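You operate a simulated robot arm through the tools that you are given. There is no shell and no other tool. Be economical: measure what you need, move in short steps, check, and stop when the job is done.

You run a simulated robot arm. Do the job below in one go: nothing can be reset, and whatever is moved stays where it is left.

Task
Prime the water pump at the cold tap.
Fine: tank feed valve and tap open before the pump runs; shut the tap once the flow read-out shows FLOW, switch the pump off once the read-out shows HOLD. Where these are worked on the way, their far stop is far enough and under half their travel is too little: cold tap.

The check looks at the end state, three seconds after you hand in, the way a careful person would. Anything else that was tipped, shoved, dropped, spilled or broken makes it a failure.

Robot
A 6-joint arm with a four-finger gripper on a trunk, on a base that drives. Base frame: it is fixed to the floor where the robot stands at the start and does not move with it; the origin is under the middle of the robot, x ahead of it, y to its left, z up. Lengths are in mm, angles in rad, forces in N, time in s.
With the tool pointing down near the work surface it reaches from about 600 to 840 mm from the robot's upright axis, wherever it stands. Its first joint turns from -2.897 to 2.897 rad. Places, roughly: bypass valve [600, 900, 1000]; cold tap [600, 700, 900]; flow read-out [700, 500, 1100]; heater dial [700, 1100, 700]; heater switch [700, 1000, 700]; hot tap [600, 500, 900]; pump switch [700, 700, 1100]; relief lever [600, 1200, 1000]; tank feed valve [600, 100, 700]. Payload 3.43 kg.
Tool frame: the origin (TCP) lies between the finger pads and is the grasp point; the fingertips stand 30 mm ahead of it; z points along the fingers, y is the line along which they close. Largest opening 120 mm; the body of the gripper starts 85 mm behind the TCP.
Orientation is that of the tool frame in the base frame, as a unit quaternion [x, y, z, w]. With the fingers straight down and closing along the base's y, the tool's x points along the base's -x, its y along +y and its z along -z.

Tools
- The arm moves only by the tool servo_tool. Its argument "series" is text: rows parted by semicolons, each of 7 numbers parted by spaces: the shift along the tool's x, y, z in units of 30 mm (1.0 is 30 mm), then the turn, a rotation vector about the tool's x, y, z in units of 5 degrees (1.0 is 5 degrees), then the opening, from 0 (shut) to 1 (fully open). In form: x y z ax ay az gripper; .... A call has 1 to 20 rows; each row shifts and turns the commanded pose from where the row before left it, along the tool's axes as they then stand. A call with a number of a shift or a turn outside -1 to 1 is refused whole. Rows are played at 5 a second. More than 50 mm and 0.15 rad between two rows, or a gripper value outside its range, and nothing of the call is played. A pose out of reach is approached as far as the arm can. The call stops where the force on the tool passes 50 N (or 10 N more than at its start, if that is more) or the arm is blocked; 0.2 s more then pass. The fingers move at their own pace and stop on an object; they squeeze with about 44 N. The grip force told is the motor's: it shows also when the fingers shut on nothing. Time passes only in rows, and 0.2 s behind the last, so rows that do not move let the fingers close. It gives the time, the measured TCP pose, the force on the tool (base axes), the opening and the grip force at its end, in the units of the frame above (readings bear some noise), with the torque about the TCP (base axes, N m) and any sound that the robot's microphone picked up.
- Cameras (640 x 400 px; columns grow to the right, rows downward): "scene" is now at [61, 150.8, 1596.8]; the picture's right is [-0.53, -0.85, 0.00], its down [-0.15, 0.09, -0.98] and it looks along [0.84, -0.52, -0.17] (base axes); focal length 214 px, centre (320, 200). "wrist" rides on the gripper at [71, -17, -121] in the tool frame; the picture's right is [0.23, 0.97, 0.00], its down [-0.81, 0.19, -0.55] and it looks along [-0.54, 0.13, 0.83] (tool axes); focal length 275 px, centre (320, 200). There is no depth. A picture from a camera that has moved, and an enlarged one, comes with that camera's place and axes in the base frame and with its lens.
- camera(camera): a new picture of that camera. No time passes.
- move_column(by): slides the trunk up (or, below 0, down) by that many mm; the arm and the scene camera ride with it, the base frame stays. It gives what a move gives, with no picture.
- roll_base(legs): drives the robot by 1 to 6 legs, each [ahead, left, turn to the left] in mm, mm and rad, along the robot's own axes; the way and the turn of a leg run together, so that a leg with both is an arc; at most 1500 mm and 3.142 rad a leg. The arm and the cameras ride along, it lands a little off, and it stops where it bumps. It gives what a move gives.
- turn_head(pan, tilt): turns the head with the scene camera to pan (to the left, within 2.094 rad either way) and tilt (down, from -0.506 to 1.204), counted from straight ahead of the robot. It gives what a move gives.
- close_up(camera, box): a new picture of the part [left, top, right, bottom] of that camera's present view, enlarged. No time passes.
- close_job(): hands the job in; it is judged then, once.

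Go step by step. Nothing tells you exact positions but the pictures and the camera data: compare them with the known pose of the tool, close in by small moves and look again before you grip or let go. The budget is 120 turns and 78 pictures, counting those below and the enlarged ones. Unless the task says otherwise, let go and move clear before handing in, and close with one line.

The tools are called after "Emit:" as name(argument=value, ...) on one line, values as JSON. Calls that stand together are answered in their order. servo_tool: Moves the arm, as the interface text tells. Its arguments: {"type":"object","properties":{"series":{"type":"string"}},"required":["series"]} The other tools are called the same way: move_column (by) slides the trunk up or down; roll_base (legs) drives the base; turn_head (pan, tilt) turns the head that bears the scene camera; camera (camera) takes a picture; close_up (camera, box) takes an enlarged picture of a part of a camera's view; close_job () hands the job in.

At the start:

```text
time: 0.0
eef_pos: [265.9, 478.7, 1280.0]
orientation: [0.001, 1.0, 0.0, 0.0]
ft_force: [-0.4, -0.1, 0.4]
torque: [0.0, 0.01, -0.01]
gripper_width: 119.9
finger_force: 0.1
trunk travel left (down, up): [-125.0, 415.0]
robot x, y, heading: [1.4, 1.6, -0.001]
head pan, tilt: [2.1, 1.201]
```

scene: 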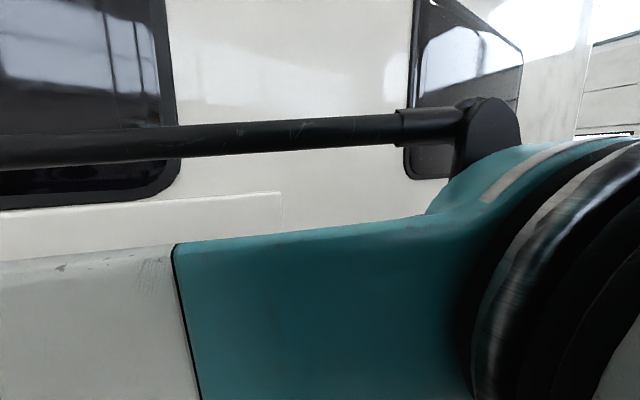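
wrist: 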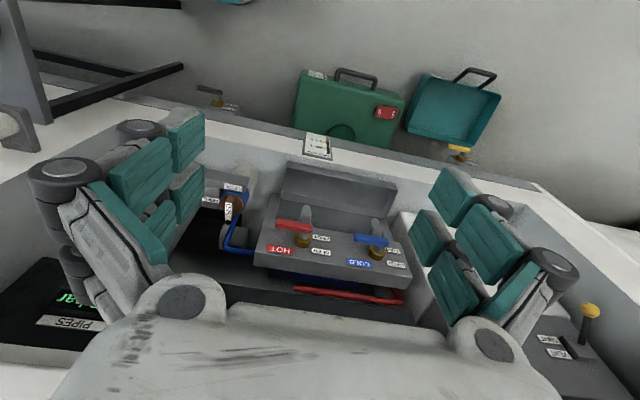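

The wrist view shows a bench with hot and cold taps; the scene camera looks elsewhere. I turn the head toward the work area.

Emit:
turn_head(pan=0.7, tilt=0.6)

Emit:
camera(camera="scene")

Emit:
camera(camera="wrist")

```text
time: 1.5
eef_pos: [266.0, 478.1, 1280.3]
orientation: [0.0, 1.0, 0.0, 0.0]
ft_force: [-0.8, 0.4, 0.0]
torque: [-0.01, 0.0, 0.02]
gripper_width: 120.1
finger_force: 0.1
trunk travel left (down, up): [-125.0, 415.0]
robot x, y, heading: [-4.4, -2.7, 0.002]
head pan, tilt: [0.7, 0.6]
```

```text
75 pictures are left
camera scene: at [60.9, 150.4, 1595.6], right [-0.53, -0.85, 0.0], down [-0.16, 0.1, -0.98], along [0.83, -0.52, -0.19], focal length 214 px, centre (320, 200)
```

scene: 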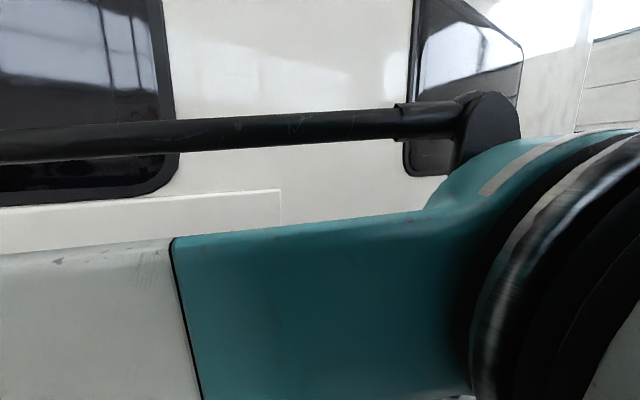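

```text
74 pictures are left
camera wrist: at [195.6, 459.7, 1399.7], right [-0.23, 0.97, 0.0], down [0.81, 0.19, 0.55], along [0.54, 0.13, -0.83], focal length 275 px, centre (320, 200)
```

wrist: 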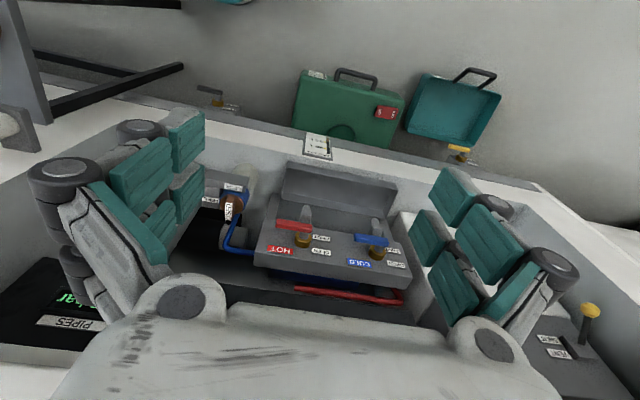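

The scene camera's view did not change although pan is reported as 0.7; I try the head once more with a different command.

Emit:
turn_head(pan=1.3, tilt=0.3)

Emit:
camera(camera="scene")

Emit:
close_up(camera="wrist", box=[180, 150, 440, 310])

Emit:
close_up(camera="wrist", box=[0, 240, 160, 340])

```text
time: 2.5
eef_pos: [265.4, 477.1, 1280.6]
orientation: [0.001, 1.0, -0.001, 0.001]
ft_force: [0.9, -0.7, 0.2]
torque: [0.0, -0.03, -0.02]
gripper_width: 119.8
finger_force: 0.0
trunk travel left (down, up): [-125.0, 415.0]
robot x, y, heading: [-3.5, -1.3, -0.004]
head pan, tilt: [1.3, 0.3]
```

```text
73 pictures are left
camera scene: at [60.8, 150.2, 1595.0], right [-0.53, -0.85, 0.0], down [-0.16, 0.1, -0.98], along [0.83, -0.52, -0.19], focal length 214 px, centre (320, 200)
```

scene: 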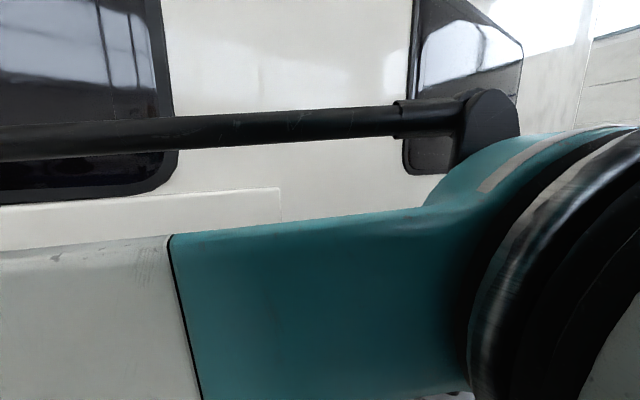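

```text
2.46 times, centred on (310, 230) of wrist
camera zoom: at [195.6, 459.8, 1399.7], right [-0.23, 0.97, 0.0], down [0.81, 0.19, 0.55], along [0.54, 0.13, -0.83], focal length 678 px, centre (345, 126)
```

zoom: 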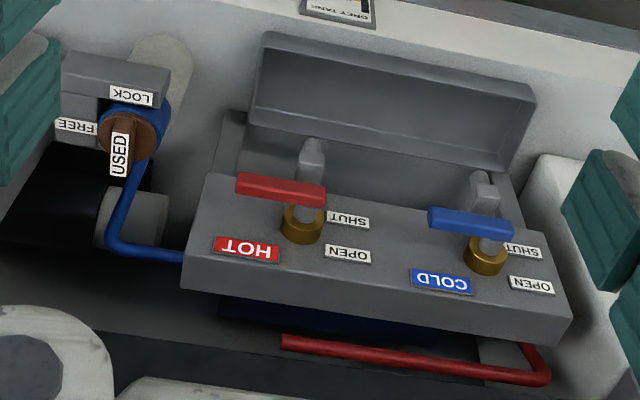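

```text
4.00 times, centred on (80, 290) of wrist
camera zoom: at [195.6, 459.8, 1399.7], right [-0.23, 0.97, 0.0], down [0.81, 0.19, 0.55], along [0.54, 0.13, -0.83], focal length 1101 px, centre (1280, -160)
```

zoom: 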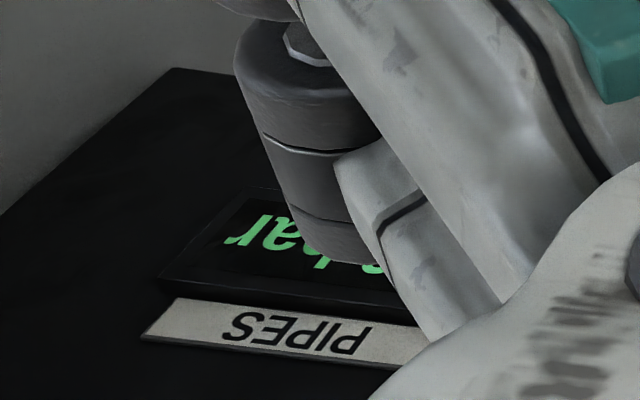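

The head camera does not follow its commands, so I'll work from the wrist camera. I pitch the tool up to survey the panel.

Emit:
servo_tool(series="0 0 0 0 -1 0 1;0 0 0 0 -1 0 1;0 0 0 0 -1 0 1;0 0 0 0 -1 0 1;0 0 0 0 -1 0 1;0 0 0 0 -1 0 1;0 0 0 0 0 0 1")

Emit:
camera(camera="wrist")

Emit:
camera(camera="scene")

```text
time: 4.0
eef_pos: [334.9, 446.3, 1282.2]
orientation: [0.07, 0.963, -0.019, 0.258]
ft_force: [-0.1, -0.3, 0.3]
torque: [0.01, -0.05, 0.02]
gripper_width: 120.0
finger_force: 0.1
trunk travel left (down, up): [-125.0, 415.0]
robot x, y, heading: [-1.8, -2.3, -0.001]
head pan, tilt: [1.3, 0.3]
stopped in row 7: the arm was blocked; the commanded pose is now the measured one
```

```text
70 pictures are left
camera wrist: at [213.1, 445.1, 1349.5], right [-0.06, 0.99, -0.12], down [0.45, 0.13, 0.88], along [0.89, 0.0, -0.45], focal length 275 px, centre (320, 200)
```

wrist: 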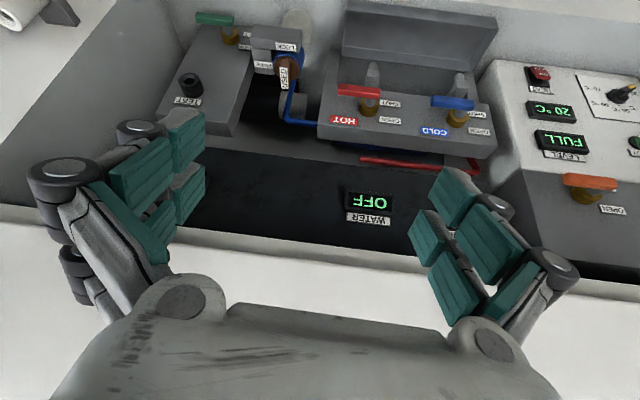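

```text
69 pictures are left
camera scene: at [60.4, 149.1, 1593.1], right [-0.54, -0.84, 0.0], down [-0.18, 0.12, -0.98], along [0.82, -0.53, -0.21], focal length 214 px, centre (320, 200)
```

scene: 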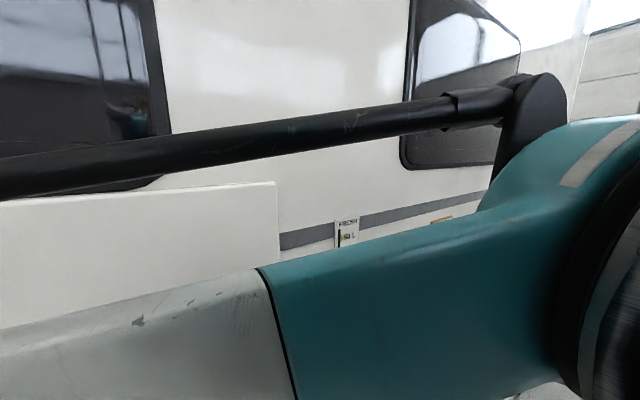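

I can now see the layout (image inverted): WATER read-out, taps, a green valve lower right of the robot-side view. I zoom for the labels.

Emit:
close_up(camera="wrist", box=[160, 0, 320, 100])

Emit:
close_up(camera="wrist", box=[310, 50, 502, 170])

```text
4.00 times, centred on (240, 50) of wrist
camera zoom: at [213.1, 445.1, 1349.5], right [-0.06, 0.99, -0.12], down [0.45, 0.13, 0.88], along [0.89, 0.0, -0.45], focal length 1101 px, centre (640, 800)
```

zoom: 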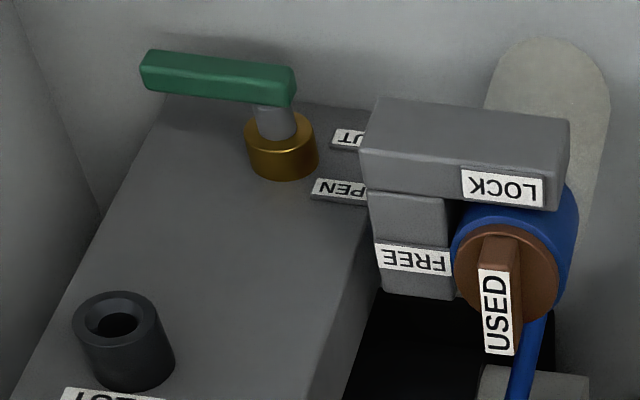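

```text
3.33 times, centred on (406, 110) of wrist
camera zoom: at [213.1, 445.1, 1349.5], right [-0.06, 0.99, -0.12], down [0.45, 0.13, 0.88], along [0.89, 0.0, -0.45], focal length 918 px, centre (33, 500)
```

zoom: 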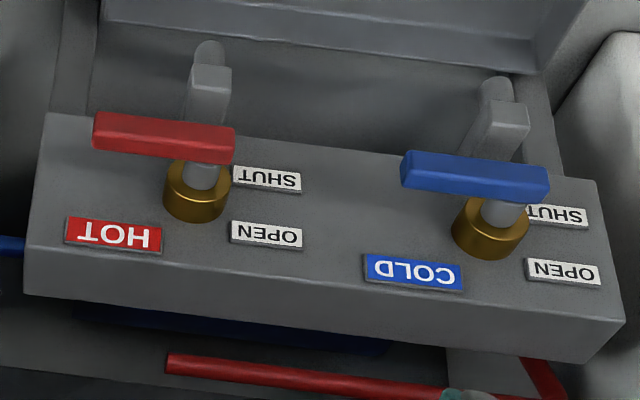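

The green valve (tank feed) and cold tap have SHUT/OPEN labels beside their levers. I drive the base left so the valve, tap and pump switch all come in reach.

Emit:
roll_base(legs=[[0, 250, 0], [0, 220, 0]])

Emit:
camera(camera="wrist")

Emit:
camera(camera="scene")

```text
time: 7.1
eef_pos: [336.9, 914.1, 1282.3]
orientation: [0.071, 0.963, -0.019, 0.258]
ft_force: [0.0, 0.4, 0.6]
torque: [-0.01, 0.02, 0.0]
gripper_width: 119.9
finger_force: 0.0
trunk travel left (down, up): [-125.0, 415.0]
robot x, y, heading: [-2.8, 472.3, -0.0]
head pan, tilt: [1.3, 0.3]
```

```text
66 pictures are left
camera wrist: at [214.1, 914.3, 1349.6], right [-0.05, 0.99, -0.12], down [0.45, 0.13, 0.88], along [0.89, 0.0, -0.45], focal length 275 px, centre (320, 200)
```

wrist: 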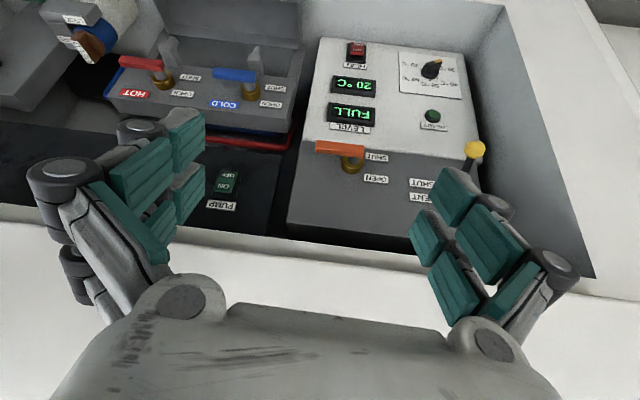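

```text
65 pictures are left
camera scene: at [60.7, 618.4, 1593.1], right [-0.54, -0.84, 0.0], down [-0.18, 0.12, -0.98], along [0.82, -0.53, -0.21], focal length 214 px, centre (320, 200)
```

scene: 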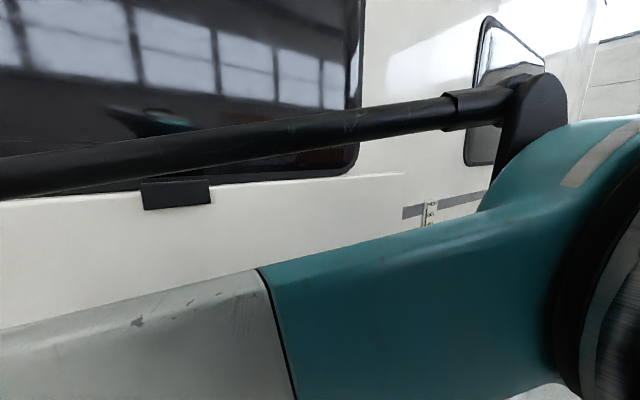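

The pump switch is visible on the dark panel. I zoom on it and on the cold tap.

Emit:
close_up(camera="wrist", box=[176, 140, 304, 220])

Emit:
close_up(camera="wrist", box=[190, 30, 318, 110])

```text
5.00 times, centred on (240, 180) of wrist
camera zoom: at [214.1, 914.3, 1349.6], right [-0.05, 0.99, -0.12], down [0.45, 0.13, 0.88], along [0.89, 0.0, -0.45], focal length 1376 px, centre (720, 300)
```

zoom: 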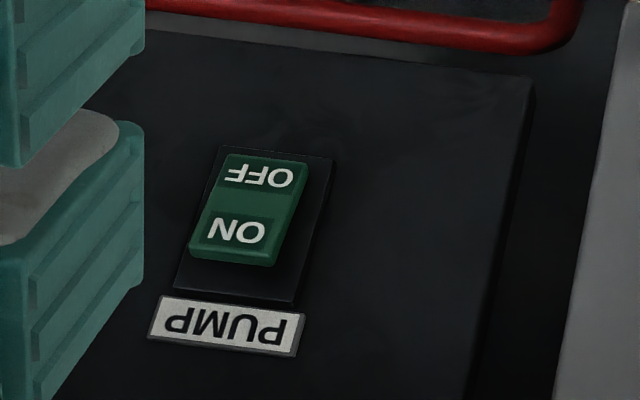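

```text
5.00 times, centred on (254, 70) of wrist
camera zoom: at [214.1, 914.3, 1349.6], right [-0.05, 0.99, -0.12], down [0.45, 0.13, 0.88], along [0.89, 0.0, -0.45], focal length 1376 px, centre (650, 850)
```

zoom: 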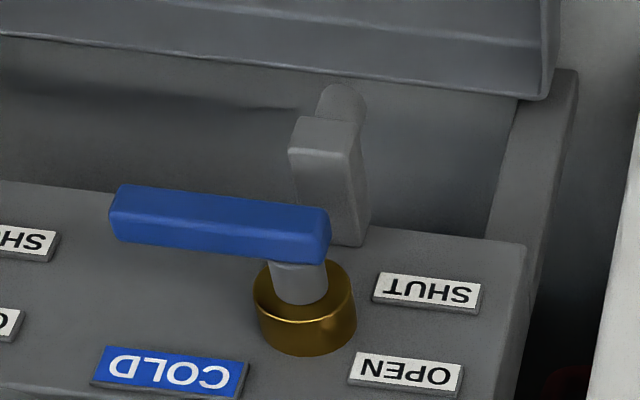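

Everything is mounted on a vertical panel facing the robot, so I need the tool horizontal with the camera on top. I roll the tool about its axis.

Emit:
servo_tool(series="0 0 0 0 0 1 1;0 0 0 0 0 1 1;0 0 0 0 0 1 1;0 0 0 0 0 1 1;0 0 0 0 0 1 1;0 0 0 0 0 1 1;0 0 0 0 0 1 1;0 0 0 0 0 1 1;0 0 0 0 0 1 1;0 0 0 0 0 1 1;0 0 0 0 0 1 1;0 0 0 0 0 1 1;0 0 0 0 0 1 1;0 0 0 0 0 1 1;0 0 0 0 0 1 1;0 0 0 0 0 1 1;0 0 0 0 0 1 1;0 0 0 0 0 1 1")

```text
time: 10.9
eef_pos: [336.2, 914.2, 1282.2]
orientation: [0.732, 0.63, 0.168, 0.197]
ft_force: [-0.2, 0.0, 0.5]
torque: [-0.02, 0.02, 0.0]
gripper_width: 120.1
finger_force: 0.1
trunk travel left (down, up): [-125.0, 415.0]
robot x, y, heading: [-1.1, 469.6, -0.005]
head pan, tilt: [1.3, 0.3]
```

The roll works; I continue the other half turn.

Emit:
servo_tool(series="0 0 0 0 0 1 1;0 0 0 0 0 1 1;0 0 0 0 0 1 1;0 0 0 0 0 1 1;0 0 0 0 0 1 1;0 0 0 0 0 1 1;0 0 0 0 0 1 1;0 0 0 0 0 1 1;0 0 0 0 0 1 1;0 0 0 0 0 1 1;0 0 0 0 0 1 1;0 0 0 0 0 1 1;0 0 0 0 0 1 1;0 0 0 0 0 1 1;0 0 0 0 0 1 1;0 0 0 0 0 1 1;0 0 0 0 0 1 1;0 0 0 0 0 1 1")

```text
time: 14.7
eef_pos: [339.1, 912.4, 1281.9]
orientation: [0.757, 0.601, 0.176, 0.187]
ft_force: [0.0, 0.0, -0.1]
torque: [-0.05, 0.04, 0.0]
gripper_width: 120.0
finger_force: 0.0
out of reach, approached as far as the arm can: row 2, 3, 4, 5, 6, 7, 8, 9, 10, 11, 12, 13, 14, 15, 16, 17, 18
trunk travel left (down, up): [-125.0, 415.0]
robot x, y, heading: [-0.0, 469.8, -0.004]
head pan, tilt: [1.3, 0.3]
```

Joint limit reached on that side; I roll the other way to get the camera on top.

Emit:
servo_tool(series="0 0 0 0 0 -1 1;0 0 0 0 0 -1 1;0 0 0 0 0 -1 1;0 0 0 0 0 -1 1;0 0 0 0 0 -1 1;0 0 0 0 0 -1 1;0 0 0 0 0 -1 1;0 0 0 0 0 -1 1;0 0 0 0 0 -1 1;0 0 0 0 0 -1 1;0 0 0 0 0 -1 1;0 0 0 0 0 -1 1;0 0 0 0 0 -1 1;0 0 0 0 0 -1 1;0 0 0 0 0 -1 1;0 0 0 0 0 -1 1;0 0 0 0 0 -1 1;0 0 0 0 0 -1 1;0 0 0 0 0 -1 1;0 0 0 0 0 -1 1")

Emit:
servo_tool(series="0 0 0 0 0 -1 1;0 0 0 0 0 -1 1;0 0 0 0 0 -1 1;0 0 0 0 0 -1 1;0 0 0 0 0 -1 1;0 0 0 0 0 -1 1;0 0 0 0 0 -1 1;0 0 0 0 0 -1 1;0 0 0 0 0 -1 1;0 0 0 0 0 -1 1;0 0 0 0 0 -1 1;0 0 0 0 0 -1 1;0 0 0 0 0 -1 1;0 0 0 0 0 -1 1;0 0 0 0 0 -1 1;0 0 0 0 0 -1 1;0 0 0 0 0 -1 1;0 0 0 0 0 -1 1;0 0 0 0 0 -1 1;0 0 0 0 0 -1 1")

```text
time: 18.9
eef_pos: [338.5, 913.2, 1281.0]
orientation: [0.025, 0.966, -0.031, 0.255]
ft_force: [-0.8, 0.0, -0.2]
torque: [-0.01, 0.03, 0.03]
gripper_width: 120.1
finger_force: 0.0
trunk travel left (down, up): [-125.0, 415.0]
robot x, y, heading: [3.5, 469.8, -0.002]
head pan, tilt: [1.3, 0.3]
```

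```text
time: 23.1
eef_pos: [338.6, 912.1, 1282.7]
orientation: [0.724, -0.64, 0.215, -0.14]
ft_force: [-0.1, -0.5, 0.5]
torque: [-0.01, 0.0, 0.0]
gripper_width: 119.7
finger_force: 0.0
trunk travel left (down, up): [-125.0, 415.0]
robot x, y, heading: [-2.1, 471.2, -0.003]
head pan, tilt: [1.3, 0.3]
```

Good progress; about 80° remain.

Emit:
servo_tool(series="0 0 0 0 0 -1 1;0 0 0 0 0 -1 1;0 0 0 0 0 -1 1;0 0 0 0 0 -1 1;0 0 0 0 0 -1 1;0 0 0 0 0 -1 1;0 0 0 0 0 -1 1;0 0 0 0 0 -1 1;0 0 0 0 0 -1 1;0 0 0 0 0 -1 1;0 0 0 0 0 -1 1;0 0 0 0 0 -1 1;0 0 0 0 0 -1 1;0 0 0 0 0 -1 1;0 0 0 0 0 -1 1;0 0 0 0 0 -1 1")

Emit:
camera(camera="wrist")

```text
time: 26.5
eef_pos: [339.6, 912.7, 1282.1]
orientation: [0.966, -0.026, 0.255, 0.031]
ft_force: [-1.0, -0.4, -0.2]
torque: [0.02, 0.0, 0.03]
gripper_width: 120.0
finger_force: 0.0
trunk travel left (down, up): [-125.0, 415.0]
robot x, y, heading: [0.3, 470.5, -0.003]
head pan, tilt: [1.3, 0.3]
```

```text
62 pictures are left
camera wrist: at [344.1, 934.9, 1420.3], right [0.14, -0.98, 0.16], down [-0.99, -0.12, 0.09], along [-0.07, -0.17, -0.98], focal length 275 px, centre (320, 200)
```

wrist: 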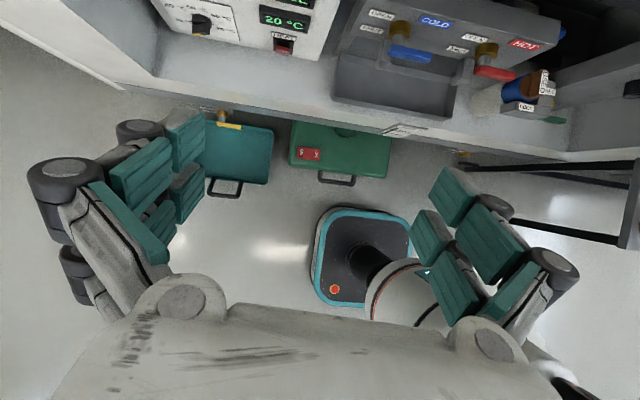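

The camera now sits above the tool. I back the base off 150 mm for room, then pitch the tool to horizontal while extending.

Emit:
roll_base(legs=[[-150, 0, 0]])

Emit:
servo_tool(series="0 0 0.6 0 0 0 1;0 0 0.6 0 0 0 1;0.5 0 0.3 0 1 0 1;0.5 0 0.3 0 1 0 1;0.5 0 0.3 0 1 0 1;0.4 0 0.4 0 1 0 1;0.4 0 0.4 0 1 0 1;0.3 0 0.4 0 1 0 1;0.2 0 0.5 0 1 0 1;0 0 0.5 0 1 0 1;0 0 0.5 0 1 0 1;0 0 0 0 1 0 1;0 0 0 0 1 0 1;0 0 0 0 1 0 1")

Emit:
camera(camera="wrist")

```text
time: 27.9
eef_pos: [186.5, 914.4, 1283.5]
orientation: [0.966, -0.025, 0.255, 0.031]
ft_force: [0.2, 0.1, -0.6]
torque: [0.02, -0.01, 0.02]
gripper_width: 120.2
finger_force: 0.0
trunk travel left (down, up): [-125.0, 415.0]
robot x, y, heading: [-150.7, 470.8, -0.005]
head pan, tilt: [1.3, 0.3]
```

```text
time: 31.1
eef_pos: [337.2, 850.4, 1254.7]
orientation: [0.709, -0.013, 0.704, 0.047]
ft_force: [-0.5, 0.2, -0.1]
torque: [0.0, 0.03, 0.01]
gripper_width: 120.0
finger_force: 0.0
trunk travel left (down, up): [-125.0, 415.0]
robot x, y, heading: [-151.1, 469.9, -0.001]
head pan, tilt: [1.3, 0.3]
stopped in row 14: the arm was blocked; the commanded pose is now the measured one
```

```text
61 pictures are left
camera wrist: at [219.6, 880.2, 1325.3], right [-0.08, -0.96, 0.27], down [-0.57, -0.18, -0.8], along [0.82, -0.22, -0.54], focal length 275 px, centre (320, 200)
```

wrist: 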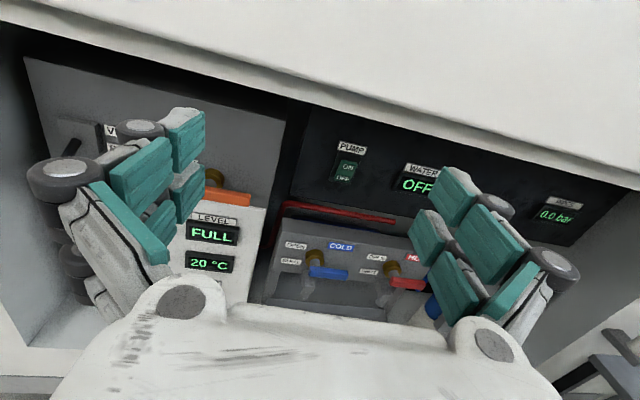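

The view is now upright: PUMP switch, WATER read-out, COLD tap (lever about x632, y728→651, z867). I go to the tank feed valve first, driving right.

Emit:
roll_base(legs=[[0, -370, 0]])

Emit:
servo_tool(series="0 0.8 0 1 0 0 1;0 1 0 0 0 0 1;0 1 0 0 0 0 1;0 1 0 0 0 0 1;0 1 0 0 0 0 1;0 1 0 0 0 0 1;-1 1 0 0 0 0 1;-1 1 0 0 0 0 1;-1 1 0 0 0 0 1;-1 1 0 0 0 0 1;-1 0 0 0 0 0 1;-1 0 0 0 0 0 1;-1 0 0 0 0 0 1;-1 0 0 0 0 0 1")

Emit:
camera(camera="wrist")

```text
time: 33.5
eef_pos: [336.7, 487.8, 1254.7]
orientation: [0.709, -0.012, 0.704, 0.045]
ft_force: [-1.1, 0.0, 0.0]
torque: [-0.01, -0.04, -0.01]
gripper_width: 119.9
finger_force: 0.0
trunk travel left (down, up): [-125.0, 415.0]
robot x, y, heading: [-147.6, 100.0, 0.004]
head pan, tilt: [1.3, 0.3]
```

```text
time: 36.5
eef_pos: [341.2, 190.2, 1174.7]
orientation: [0.711, 0.019, 0.703, 0.014]
ft_force: [0.0, 0.2, -0.2]
torque: [0.01, 0.01, 0.01]
gripper_width: 120.1
finger_force: 0.2
out of reach, approached as far as the arm can: row 10, 11, 12, 13, 14
trunk travel left (down, up): [-125.0, 415.0]
robot x, y, heading: [-153.0, 99.3, -0.007]
head pan, tilt: [1.3, 0.3]
```

```text
60 pictures are left
camera wrist: at [222.5, 207.7, 1245.6], right [0.01, -0.96, 0.27], down [-0.56, -0.23, -0.8], along [0.83, -0.15, -0.54], focal length 275 px, centre (320, 200)
```

wrist: 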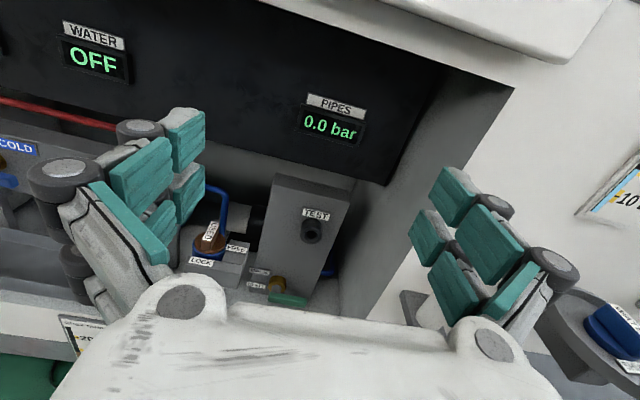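

The tank valve is around (674,160,680), lever pointing right. I back the base to give the arm room, then lower the tool for a level look.

Emit:
roll_base(legs=[[-200, 0, 0]])

Emit:
servo_tool(series="-1 0 1 -0.3 0 0 0.3;-1 0 1 0 0 0 0;-1 0 1 0 0 0 0;-1 0 1 0 0 0 0;-1 0 0.5 0 0 0 0;-1 0 0 0 0 0 0;-1 0 0 0 0 0 0;-1 0 0 0 0 0 0;-1 0 0 0 0 0 0;-1 0 0 0 0 0 0;-1 0 0 0 0 0 0;-0.7 0 0 0 0 0 0;0 0 0 0 0 0 0")

Emit:
camera(camera="wrist")

```text
time: 38.1
eef_pos: [138.7, 191.4, 1174.9]
orientation: [0.711, 0.02, 0.703, 0.012]
ft_force: [-0.9, -0.5, 0.9]
torque: [0.0, 0.01, 0.02]
gripper_width: 119.8
finger_force: 0.0
trunk travel left (down, up): [-125.0, 415.0]
robot x, y, heading: [-354.5, 101.8, -0.003]
head pan, tilt: [1.3, 0.3]
```

```text
time: 40.9
eef_pos: [399.6, 204.9, 1045.9]
orientation: [0.711, 0.01, 0.703, 0.023]
ft_force: [-0.5, -0.4, 0.0]
torque: [0.01, 0.0, -0.03]
gripper_width: 0.0
finger_force: 33.6
out of reach, approached as far as the arm can: row 1, 2, 3, 4, 5, 6, 7, 8, 9, 10, 11, 12
trunk travel left (down, up): [-125.0, 415.0]
robot x, y, heading: [-351.5, 100.7, 0.003]
head pan, tilt: [1.3, 0.3]
```

```text
59 pictures are left
camera wrist: at [281.4, 226.2, 1115.7], right [-0.01, -0.96, 0.28], down [-0.57, -0.22, -0.79], along [0.82, -0.17, -0.54], focal length 275 px, centre (320, 200)
```

wrist: 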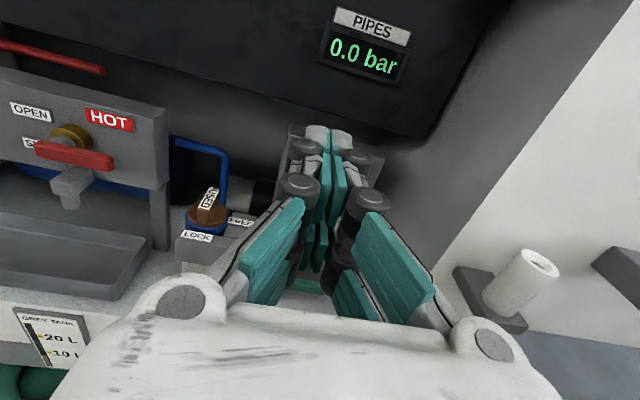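

The arm can't get lower with a level tool, so I lower the trunk and pitch the tool down about 40°.

Emit:
move_column(by=-120)

Emit:
servo_tool(series="0 0 0 0 -1 0 0;0 0 0 0 -1 0 0;0 0 0 0 -1 0 0;0 0 0 0 -1 0 0;0 0 0 0 -1 0 0;0 0 0 0 -1 0 0;0 0 0 0 -1 0 0;0 0 0 0 -1 0 0;0 0 0 0 0 0 0")

Emit:
camera(camera="wrist")

```text
time: 42.4
eef_pos: [399.8, 205.3, 925.1]
orientation: [0.711, 0.01, 0.703, 0.022]
ft_force: [-0.6, -0.4, 0.2]
torque: [-0.02, -0.01, 0.0]
gripper_width: 0.0
finger_force: 33.6
trunk travel left (down, up): [-5.0, 535.0]
robot x, y, heading: [-352.4, 97.9, -0.001]
head pan, tilt: [1.3, 0.3]
```

```text
time: 44.4
eef_pos: [399.6, 205.5, 924.7]
orientation: [0.909, 0.002, 0.417, 0.025]
ft_force: [0.5, 0.8, -0.6]
torque: [0.0, 0.01, 0.0]
gripper_width: 0.0
finger_force: 33.5
trunk travel left (down, up): [-5.0, 535.0]
robot x, y, heading: [-354.7, 100.2, -0.0]
head pan, tilt: [1.3, 0.3]
```

```text
58 pictures are left
camera wrist: at [356.3, 228.0, 1055.7], right [0.13, -0.97, 0.22], down [-0.95, -0.19, -0.25], along [0.28, -0.18, -0.94], focal length 275 px, centre (320, 200)
```

wrist: 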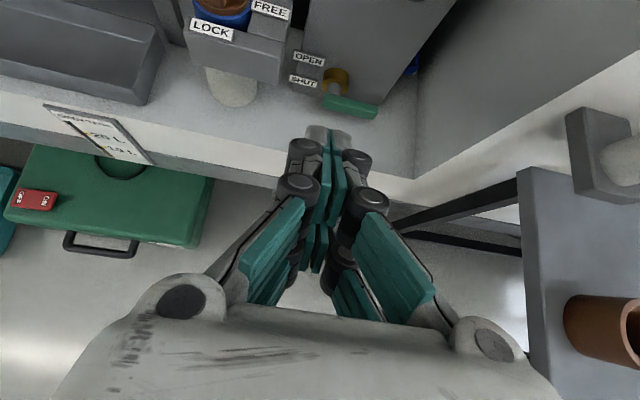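

Now a clear view: lever from about (645,160,667) to tip y≈80. I approach above the lever tip in a first leg and look again.

Emit:
servo_tool(series="0 0.5 1 0 0 0 0;0 0.5 1 0 0 0 0;0 0.5 1 0 0 0 0;0 0.5 1 0 0 0 0;0 0.5 1 0 0 0 0;-0.2 0.4 1 0 0 0 0;-0.2 0.3 1 0 0 0 0;0 0 0.5 0 0 0 0;0 0 0 0 0 0 0")

Emit:
camera(camera="wrist")

```text
time: 46.4
eef_pos: [558.2, 129.7, 772.2]
orientation: [0.908, -0.003, 0.418, 0.027]
ft_force: [-0.4, 0.0, 0.6]
torque: [0.02, -0.01, 0.02]
gripper_width: 0.0
finger_force: 33.2
out of reach, approached as far as the arm can: row 6, 7, 8
trunk travel left (down, up): [-5.0, 535.0]
robot x, y, heading: [-351.7, 101.8, 0.001]
head pan, tilt: [1.3, 0.3]
```

```text
57 pictures are left
camera wrist: at [514.9, 151.6, 902.6], right [0.12, -0.97, 0.22], down [-0.95, -0.18, -0.25], along [0.28, -0.18, -0.94], focal length 275 px, centre (320, 200)
```

wrist: 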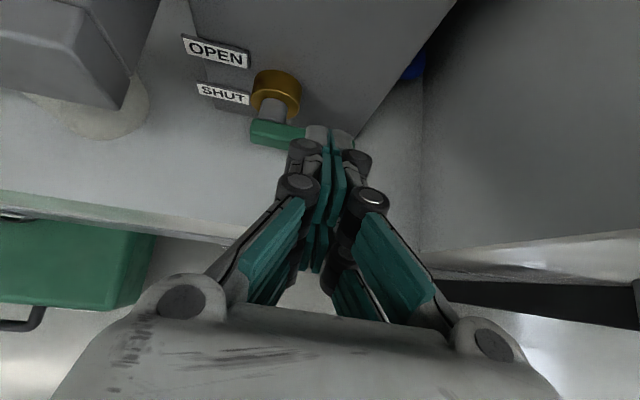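

Arm limit reached; I drive the base 70 mm ahead, which carries the fingertips to above the lever.

Emit:
roll_base(legs=[[70, 0, 0]])

Emit:
servo_tool(series="0.15 0.5 0 0 0 0 0;-0.3 0.4 0.2 0 0 0 0;-0.3 0 0.25 0 0 0 0;0 0 0 0 0 0 0")

Emit:
camera(camera="wrist")

```text
time: 47.4
eef_pos: [626.8, 130.2, 773.0]
orientation: [0.908, -0.003, 0.418, 0.029]
ft_force: [-0.3, 0.2, -0.6]
torque: [-0.04, 0.01, -0.03]
gripper_width: 0.1
finger_force: 33.9
trunk travel left (down, up): [-5.0, 535.0]
robot x, y, heading: [-283.0, 103.8, 0.001]
head pan, tilt: [1.3, 0.3]
```

```text
time: 48.4
eef_pos: [628.1, 119.3, 753.7]
orientation: [0.908, -0.007, 0.419, 0.03]
ft_force: [1.2, 0.8, -0.2]
torque: [0.03, -0.01, 0.0]
gripper_width: 0.0
finger_force: 33.1
out of reach, approached as far as the arm can: row 1, 2, 3
trunk travel left (down, up): [-5.0, 535.0]
robot x, y, heading: [-287.7, 101.2, -0.003]
head pan, tilt: [1.3, 0.3]
```

```text
56 pictures are left
camera wrist: at [584.3, 142.5, 884.7], right [0.11, -0.97, 0.22], down [-0.95, -0.17, -0.25], along [0.28, -0.19, -0.94], focal length 275 px, centre (320, 200)
```

wrist: 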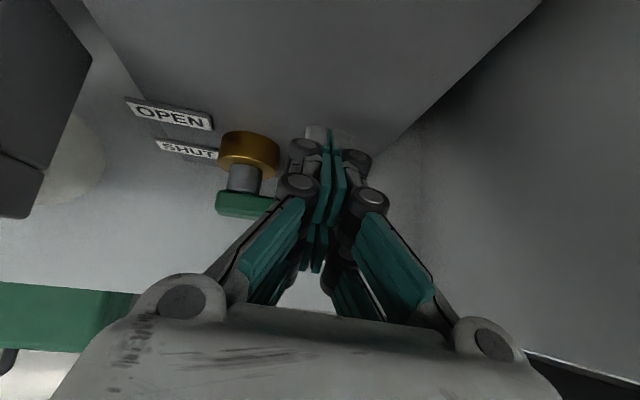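

Fingertips are above the lever, but I'm at the arm's limit. I pull back 160 mm and drive that much ahead.

Emit:
servo_tool(series="-0.6 0 -0.75 0 0 0 0;-0.6 0 -0.75 0 0 0 0;-0.6 0 -0.75 0 0 0 0;-0.6 0 -0.75 0 0 0 0;-0.6 0.2 -0.75 0 0 0 0;-0.2 0.2 -0.5 0 0 0 0;0 0 0 0 0 0 0")

Emit:
roll_base(legs=[[140, 0, 0]])

Emit:
camera(camera="wrist")

```text
time: 50.0
eef_pos: [467.6, 114.0, 765.0]
orientation: [0.907, -0.007, 0.419, 0.031]
ft_force: [-0.1, 0.1, 0.5]
torque: [-0.01, -0.01, -0.02]
gripper_width: 0.2
finger_force: 33.7
trunk travel left (down, up): [-5.0, 535.0]
robot x, y, heading: [-285.3, 100.5, -0.001]
head pan, tilt: [1.3, 0.3]
```

```text
time: 51.3
eef_pos: [608.3, 112.3, 765.3]
orientation: [0.908, -0.007, 0.418, 0.031]
ft_force: [-1.3, 0.8, -0.3]
torque: [0.0, -0.02, -0.01]
gripper_width: 0.1
finger_force: 33.5
trunk travel left (down, up): [-5.0, 535.0]
robot x, y, heading: [-142.6, 98.6, 0.002]
head pan, tilt: [1.3, 0.3]
```

```text
55 pictures are left
camera wrist: at [564.9, 136.0, 896.0], right [0.11, -0.97, 0.22], down [-0.95, -0.17, -0.25], along [0.28, -0.19, -0.94], focal length 275 px, centre (320, 200)
```

wrist: 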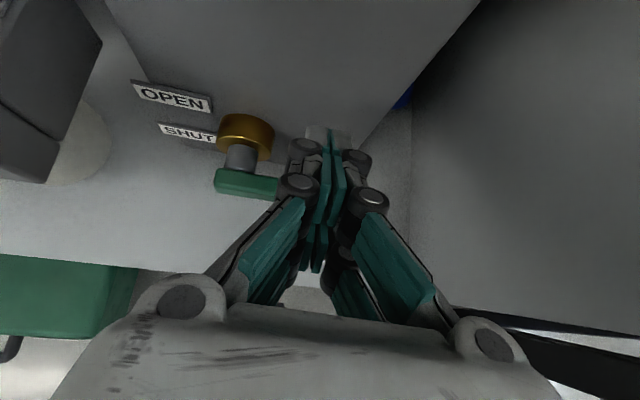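

Fingertips are in line above the lever. I descend toward it and test downward gently.

Emit:
servo_tool(series="-0.4 0.3 0.4 0 0 0 0;-0.4 0 0.4 0 0 0 0;-0.4 0 0.34 0 0 0 0;-0.1 0 0.087 0 0 0 0;-0.1 0 0.087 0 0 0 0;-0.1 0 0.087 0 0 0 0;-0.1 0 0.087 0 0 0 0;-0.1 0 0.087 0 0 0 0;0 0 0 0 0 0 0")

Emit:
camera(camera="wrist")

```text
time: 52.2
eef_pos: [607.9, 104.2, 721.3]
orientation: [0.905, -0.011, 0.424, 0.034]
ft_force: [-17.9, 1.4, 33.9]
torque: [0.12, 0.01, 0.04]
gripper_width: 0.2
finger_force: 33.5
out of reach, approached as far as the arm can: row 3
trunk travel left (down, up): [-5.0, 535.0]
robot x, y, heading: [-148.5, 103.7, 0.003]
head pan, tilt: [1.3, 0.3]
stopped in row 4: the force on the tool passed its limit at 54 N (the readings are from after the stop); the commanded pose is now the measured one
```

```text
54 pictures are left
camera wrist: at [563.3, 128.3, 851.0], right [0.1, -0.97, 0.23], down [-0.95, -0.16, -0.26], along [0.29, -0.19, -0.94], focal length 275 px, centre (320, 200)
```

wrist: 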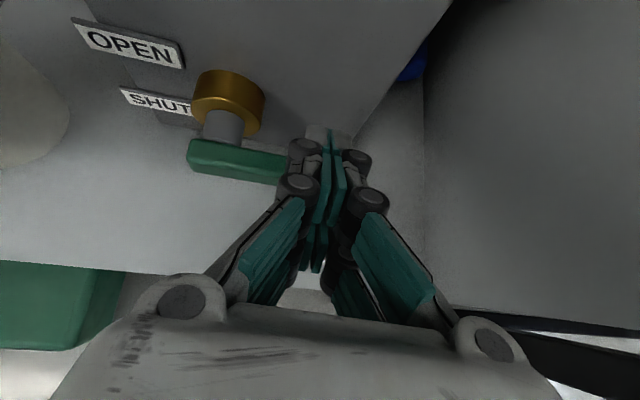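

The lever is solid downward (its SHUT stop), so it opens upward. I back out, drive closer for a lower reach, and go in under the lever.

Emit:
servo_tool(series="0.38 0 -0.33 0 0 0 0;-0.5 0 -0.6 0 0 0 0;-0.6 0 -0.75 0 0 0 0;-0.6 0 -0.75 0 0 0 0;-0.6 0 -0.75 0 0 0 0;-0.6 0 -0.75 0 0 0 0;0 0 0 0 0 0 0")

Emit:
roll_base(legs=[[90, 0, 0]])

Emit:
servo_tool(series="-0.5 0 0.43 0 0 0 0;-0.5 0 0.43 0 0 0 0;-0.5 0 0.43 0 0 0 0;0 0 0 0 0 0 0")

Emit:
camera(camera="wrist")

```text
time: 53.8
eef_pos: [537.6, 115.0, 797.2]
orientation: [0.907, -0.011, 0.42, 0.034]
ft_force: [0.4, 0.7, 0.4]
torque: [0.01, 0.0, -0.01]
gripper_width: 0.0
finger_force: 34.4
out of reach, approached as far as the arm can: row 2, 3, 4, 5, 6
trunk travel left (down, up): [-5.0, 535.0]
robot x, y, heading: [-149.2, 103.0, 0.002]
head pan, tilt: [1.3, 0.3]
```

```text
time: 54.9
eef_pos: [625.4, 115.4, 795.7]
orientation: [0.907, -0.01, 0.42, 0.034]
ft_force: [-0.7, 0.0, -0.5]
torque: [0.03, 0.0, -0.02]
gripper_width: 0.0
finger_force: 33.9
trunk travel left (down, up): [-5.0, 535.0]
robot x, y, heading: [-56.1, 104.7, 0.002]
head pan, tilt: [1.3, 0.3]
```

```text
time: 55.6
eef_pos: [641.2, 114.7, 776.4]
orientation: [0.907, -0.012, 0.419, 0.035]
ft_force: [-26.0, 0.4, 9.7]
torque: [0.01, -0.3, 0.14]
gripper_width: 0.0
finger_force: 32.8
out of reach, approached as far as the arm can: row 1, 2, 3
trunk travel left (down, up): [-5.0, 535.0]
robot x, y, heading: [-56.5, 99.8, 0.002]
head pan, tilt: [1.3, 0.3]
stopped in row 3: the force on the tool passed its limit at 73 N (the readings are from after the stop); the commanded pose is now the measured one
```

```text
53 pictures are left
camera wrist: at [597.7, 139.3, 906.6], right [0.1, -0.97, 0.23], down [-0.96, -0.16, -0.25], along [0.28, -0.19, -0.94], focal length 275 px, centre (320, 200)
```

wrist: 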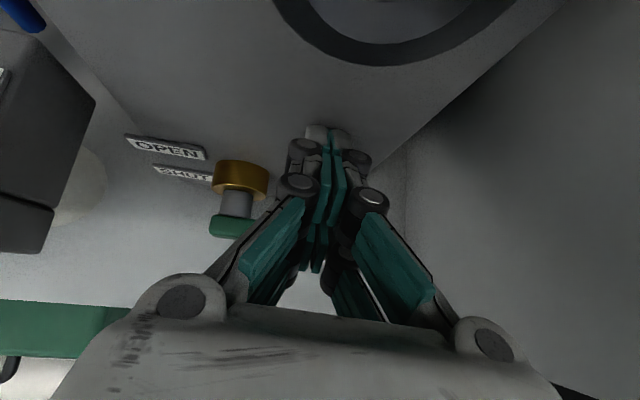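

Too close folds the arm. I drive back so the valve is about 840 mm from the axis and try the low pose again.

Emit:
roll_base(legs=[[-175, 0, 0]])

Emit:
servo_tool(series="-0.2 0 0.8 0 0 0 0;-0.2 0 0.8 0 0 0 0;-0.4 0 0.8 0 0 0 0;-0.4 0 0.7 0 0 0 0;-0.5 0 0.6 0 0 0 0;-0.5 0 0.43 0 0 0 0;0 0 0 0 0 0 0")

Emit:
camera(camera="wrist")

```text
time: 57.1
eef_pos: [466.3, 115.2, 775.1]
orientation: [0.908, -0.01, 0.418, 0.034]
ft_force: [0.1, -0.1, 0.1]
torque: [-0.04, 0.0, 0.01]
gripper_width: 0.0
finger_force: 34.2
trunk travel left (down, up): [-5.0, 535.0]
robot x, y, heading: [-235.5, 101.5, 0.004]
head pan, tilt: [1.3, 0.3]
```

```text
time: 58.7
eef_pos: [545.6, 108.6, 660.7]
orientation: [0.908, -0.01, 0.417, 0.034]
ft_force: [-0.4, -0.8, -0.1]
torque: [0.01, 0.0, -0.02]
gripper_width: 0.2
finger_force: 33.4
out of reach, approached as far as the arm can: row 1, 3, 4, 5, 6
trunk travel left (down, up): [-5.0, 535.0]
robot x, y, heading: [-233.9, 104.3, 0.001]
head pan, tilt: [1.3, 0.3]
```

```text
52 pictures are left
camera wrist: at [502.3, 133.8, 791.2], right [0.1, -0.97, 0.23], down [-0.96, -0.16, -0.25], along [0.27, -0.19, -0.94], focal length 275 px, centre (320, 200)
```

wrist: 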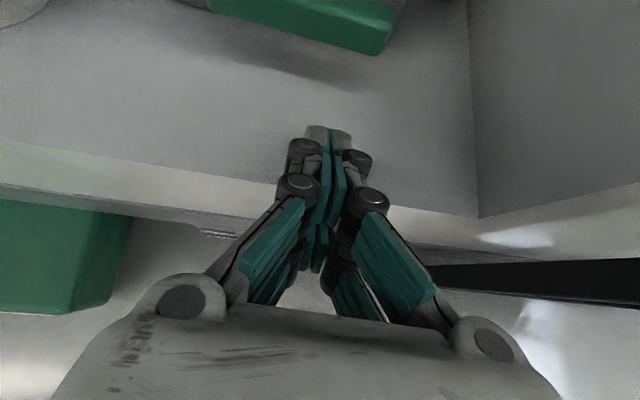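

The fingertips are now low in front of and below the lever (tip ≈ y83, z682). I advance under it.

Emit:
servo_tool(series="0.33 0 0.38 0 0 0 0;0.33 0 0.38 0 0 0 0;0.33 0 0.38 0 0 0 0;0.33 0 0.38 0 0 0 0;0 0 0 0 0 0 0")

Emit:
camera(camera="wrist")

```text
time: 59.9
eef_pos: [605.3, 105.4, 661.7]
orientation: [0.908, -0.012, 0.418, 0.035]
ft_force: [-2.1, -0.6, -0.4]
torque: [0.01, 0.02, -0.02]
gripper_width: 0.0
finger_force: 33.1
trunk travel left (down, up): [-5.0, 535.0]
robot x, y, heading: [-234.2, 99.6, 0.005]
head pan, tilt: [1.3, 0.3]
```

```text
51 pictures are left
camera wrist: at [562.7, 130.1, 791.3], right [0.1, -0.97, 0.23], down [-0.96, -0.16, -0.25], along [0.28, -0.19, -0.94], focal length 275 px, centre (320, 200)
```

wrist: 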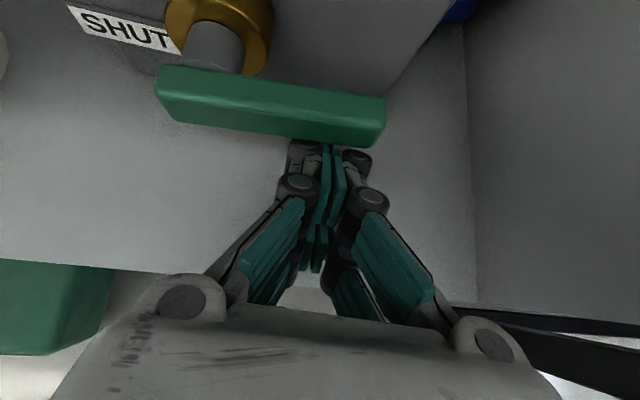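

The fingertip is beneath the lever. I push it upward along its arc, first to about 45°.

Emit:
servo_tool(series="0.17 0 0.2 0 0 0 0;0.25 0 -0.22 0 0 0 0;0.25 0 -0.22 0 0 0 0;0.19 0.05 -0.165 0 0 0 0;0.19 0.05 -0.165 0 0 0 0;0.195 -0.01 -0.168 0 0 0 0;0.195 -0.02 -0.168 0 0 0 0;0.187 -0.08 -0.16 0 0 0 0;0.187 -0.08 -0.16 0 0 0 0;0 0 0 0 0 0 0")

Emit:
camera(camera="wrist")

```text
time: 60.5
eef_pos: [610.4, 105.7, 665.5]
orientation: [0.909, -0.011, 0.415, 0.035]
ft_force: [-4.5, 0.4, -0.5]
torque: [0.0, -0.11, 0.02]
gripper_width: 0.2
finger_force: 33.5
trunk travel left (down, up): [-5.0, 535.0]
robot x, y, heading: [-232.3, 104.1, -0.0]
head pan, tilt: [1.3, 0.3]
stopped in row 2: the force on the tool passed its limit at 56 N (the readings are from after the stop); the commanded pose is now the measured one
```

```text
50 pictures are left
camera wrist: at [568.3, 130.3, 795.4], right [0.1, -0.97, 0.23], down [-0.96, -0.16, -0.24], along [0.27, -0.19, -0.94], focal length 275 px, centre (320, 200)
```

wrist: 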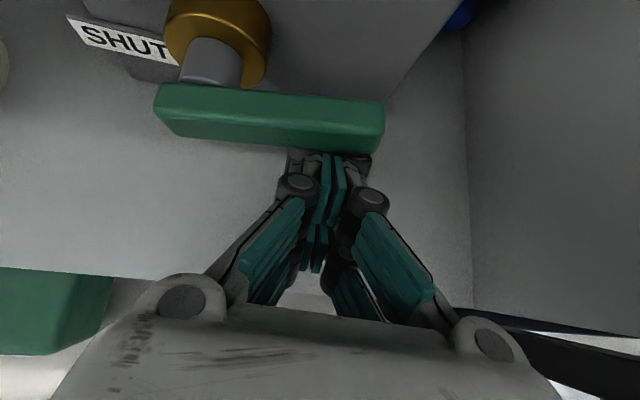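

The push tripped at the force limit quickly. I try again very slowly upward.

Emit:
servo_tool(series="0.04 0 -0.035 0 0 0 0;0.04 0 -0.035 0 0 0 0;0.04 0 -0.035 0 0 0 0;0.04 0 -0.035 0 0 0 0;0.04 0 -0.035 0 0 0 0;0.04 0 -0.035 0 0 0 0;0.04 0 -0.035 0 0 0 0;0.04 0 -0.035 0 0 0 0;0.04 0 -0.035 0 0 0 0;0.04 0 -0.035 0 0 0 0;0.04 0 -0.035 0 0 0 0;0.04 0 -0.035 0 0 0 0")

Emit:
camera(camera="wrist")

```text
time: 63.1
eef_pos: [609.9, 106.5, 684.7]
orientation: [0.909, -0.011, 0.414, 0.036]
ft_force: [-1.4, -1.4, -0.9]
torque: [-0.01, 0.0, 0.01]
gripper_width: 0.0
finger_force: 33.3
trunk travel left (down, up): [-5.0, 535.0]
robot x, y, heading: [-234.4, 99.6, 0.007]
head pan, tilt: [1.3, 0.3]
```

```text
49 pictures are left
camera wrist: at [568.3, 131.2, 814.9], right [0.1, -0.97, 0.23], down [-0.96, -0.16, -0.24], along [0.27, -0.19, -0.94], focal length 275 px, centre (320, 200)
```

wrist: 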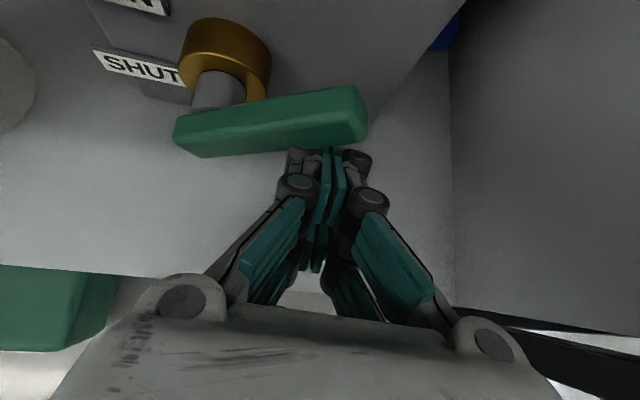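

It is opening (about 20°). I continue slowly along the arc.

Emit:
servo_tool(series="0.06 0 -0.05 0 0 0 0;0.06 0 -0.05 0 0 0 0;0.06 0 -0.05 0 0 0 0;0.06 0 -0.05 0 0 0 0;0.06 -0.02 -0.05 0 0 0 0;0.06 -0.02 -0.05 0 0 0 0;0.06 -0.03 -0.05 0 0 0 0;0.06 -0.03 -0.05 0 0 0 0;0.06 -0.04 -0.05 0 0 0 0;0.06 -0.04 -0.05 0 0 0 0;0.06 -0.05 -0.05 0 0 0 0;0.06 -0.05 -0.05 0 0 0 0;0.05 -0.06 -0.045 0 0 0 0;0.05 -0.06 -0.045 0 0 0 0;0.05 -0.07 -0.045 0 0 0 0;0.05 -0.07 -0.04 0 0 0 0;0.05 -0.08 -0.04 0 0 0 0")

Emit:
camera(camera="wrist")

```text
time: 66.7
eef_pos: [610.9, 127.9, 721.8]
orientation: [0.909, -0.012, 0.415, 0.037]
ft_force: [1.2, 0.1, -0.3]
torque: [0.0, -0.01, -0.01]
gripper_width: 0.1
finger_force: 33.7
trunk travel left (down, up): [-5.0, 535.0]
robot x, y, heading: [-236.6, 100.1, 0.001]
head pan, tilt: [1.3, 0.3]
```

```text
48 pictures are left
camera wrist: at [569.8, 152.6, 851.7], right [0.1, -0.97, 0.23], down [-0.96, -0.16, -0.24], along [0.27, -0.19, -0.94], focal length 275 px, centre (320, 200)
```

wrist: 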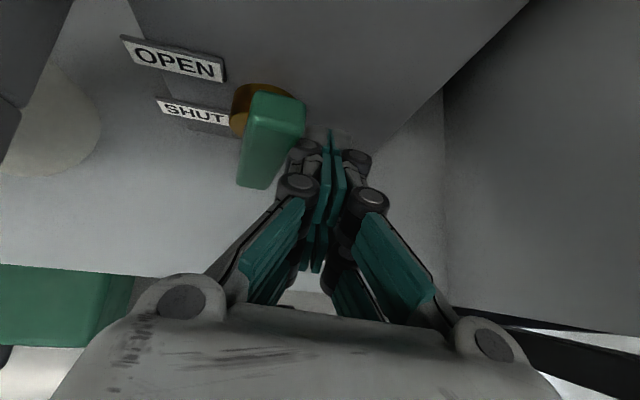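

The lever is about 70° up. I push it sideways to its stop.

Emit:
servo_tool(series="0.03 -0.08 -0.025 0 0 0 0;0.03 -0.08 -0.025 0 0 0 0;0.03 -0.08 -0.025 0 0 0 0;0.02 -0.08 -0.02 0 0 0 0;0.02 -0.08 -0.02 0 0 0 0;0 -0.08 0 0 0 0 0;0 -0.08 0 0 0 0 0;0 -0.08 0 0 0 0 0;0 -0.08 0 0 0 0 0;0 -0.08 0 0 0 0 0;0 -0.08 0 0 0 0 0;0 -0.08 0 0 0 0 0;0 -0.08 0 0 0 0 0")

Emit:
camera(camera="wrist")

```text
time: 68.2
eef_pos: [612.0, 133.4, 724.7]
orientation: [0.91, -0.015, 0.412, 0.039]
ft_force: [-1.3, -6.9, -3.5]
torque: [0.03, 0.04, -0.06]
gripper_width: 0.0
finger_force: 33.1
trunk travel left (down, up): [-5.0, 535.0]
robot x, y, heading: [-232.3, 101.9, 0.003]
head pan, tilt: [1.3, 0.3]
stopped in row 7: the force on the tool passed its limit at 52 N (the readings are from after the stop); the commanded pose is now the measured one
```

```text
47 pictures are left
camera wrist: at [570.6, 159.7, 855.3], right [0.09, -0.97, 0.23], down [-0.96, -0.15, -0.24], along [0.26, -0.2, -0.94], focal length 275 px, centre (320, 200)
```

wrist: 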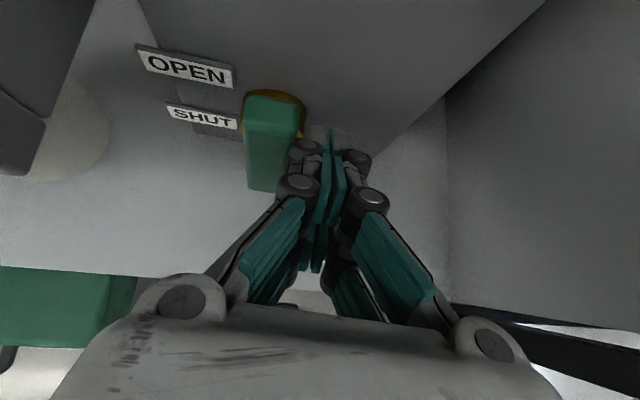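

Lever upright at its stop: tank feed is open. I ease off sideways, back out with the base and drive left to the cold tap.

Emit:
servo_tool(series="0 0.3 0 0 0 0 0;0 0.3 0 0 0 0 0;0 0 0 0 0 0 0")

Emit:
roll_base(legs=[[-190, 0, 0], [0, 550, 0]])

Emit:
servo_tool(series="0.8 0 -0.6 0 0 0 0;0.8 0 -0.6 0 0 0 0;0.8 0 -0.6 0 0 0 0;0.8 0 -0.6 0 0 0 0;0 0 0 0 0 0 0")

Emit:
camera(camera="wrist")

```text
time: 69.0
eef_pos: [610.2, 119.0, 724.2]
orientation: [0.91, -0.015, 0.412, 0.039]
ft_force: [0.0, 0.8, 0.1]
torque: [0.01, -0.01, 0.04]
gripper_width: 0.0
finger_force: 33.0
trunk travel left (down, up): [-5.0, 535.0]
robot x, y, heading: [-234.7, 98.9, -0.0]
head pan, tilt: [1.3, 0.3]
```

```text
time: 73.3
eef_pos: [420.4, 666.5, 725.3]
orientation: [0.91, -0.016, 0.413, 0.039]
ft_force: [0.5, -0.2, -0.2]
torque: [0.0, 0.01, -0.01]
gripper_width: 0.0
finger_force: 33.4
trunk travel left (down, up): [-5.0, 535.0]
robot x, y, heading: [-424.5, 651.0, -0.002]
head pan, tilt: [1.3, 0.3]
```

```text
time: 74.5
eef_pos: [429.5, 671.8, 845.9]
orientation: [0.91, -0.017, 0.413, 0.039]
ft_force: [0.1, 0.1, -1.1]
torque: [-0.03, 0.0, 0.0]
gripper_width: 0.0
finger_force: 33.3
trunk travel left (down, up): [-5.0, 535.0]
robot x, y, heading: [-423.8, 652.8, 0.002]
head pan, tilt: [1.3, 0.3]
```

```text
46 pictures are left
camera wrist: at [388.6, 698.0, 976.1], right [0.09, -0.97, 0.23], down [-0.96, -0.15, -0.24], along [0.26, -0.2, -0.94], focal length 275 px, centre (320, 200)
```

wrist: 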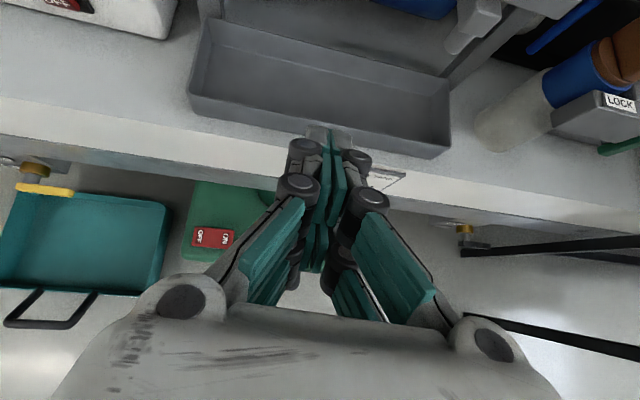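

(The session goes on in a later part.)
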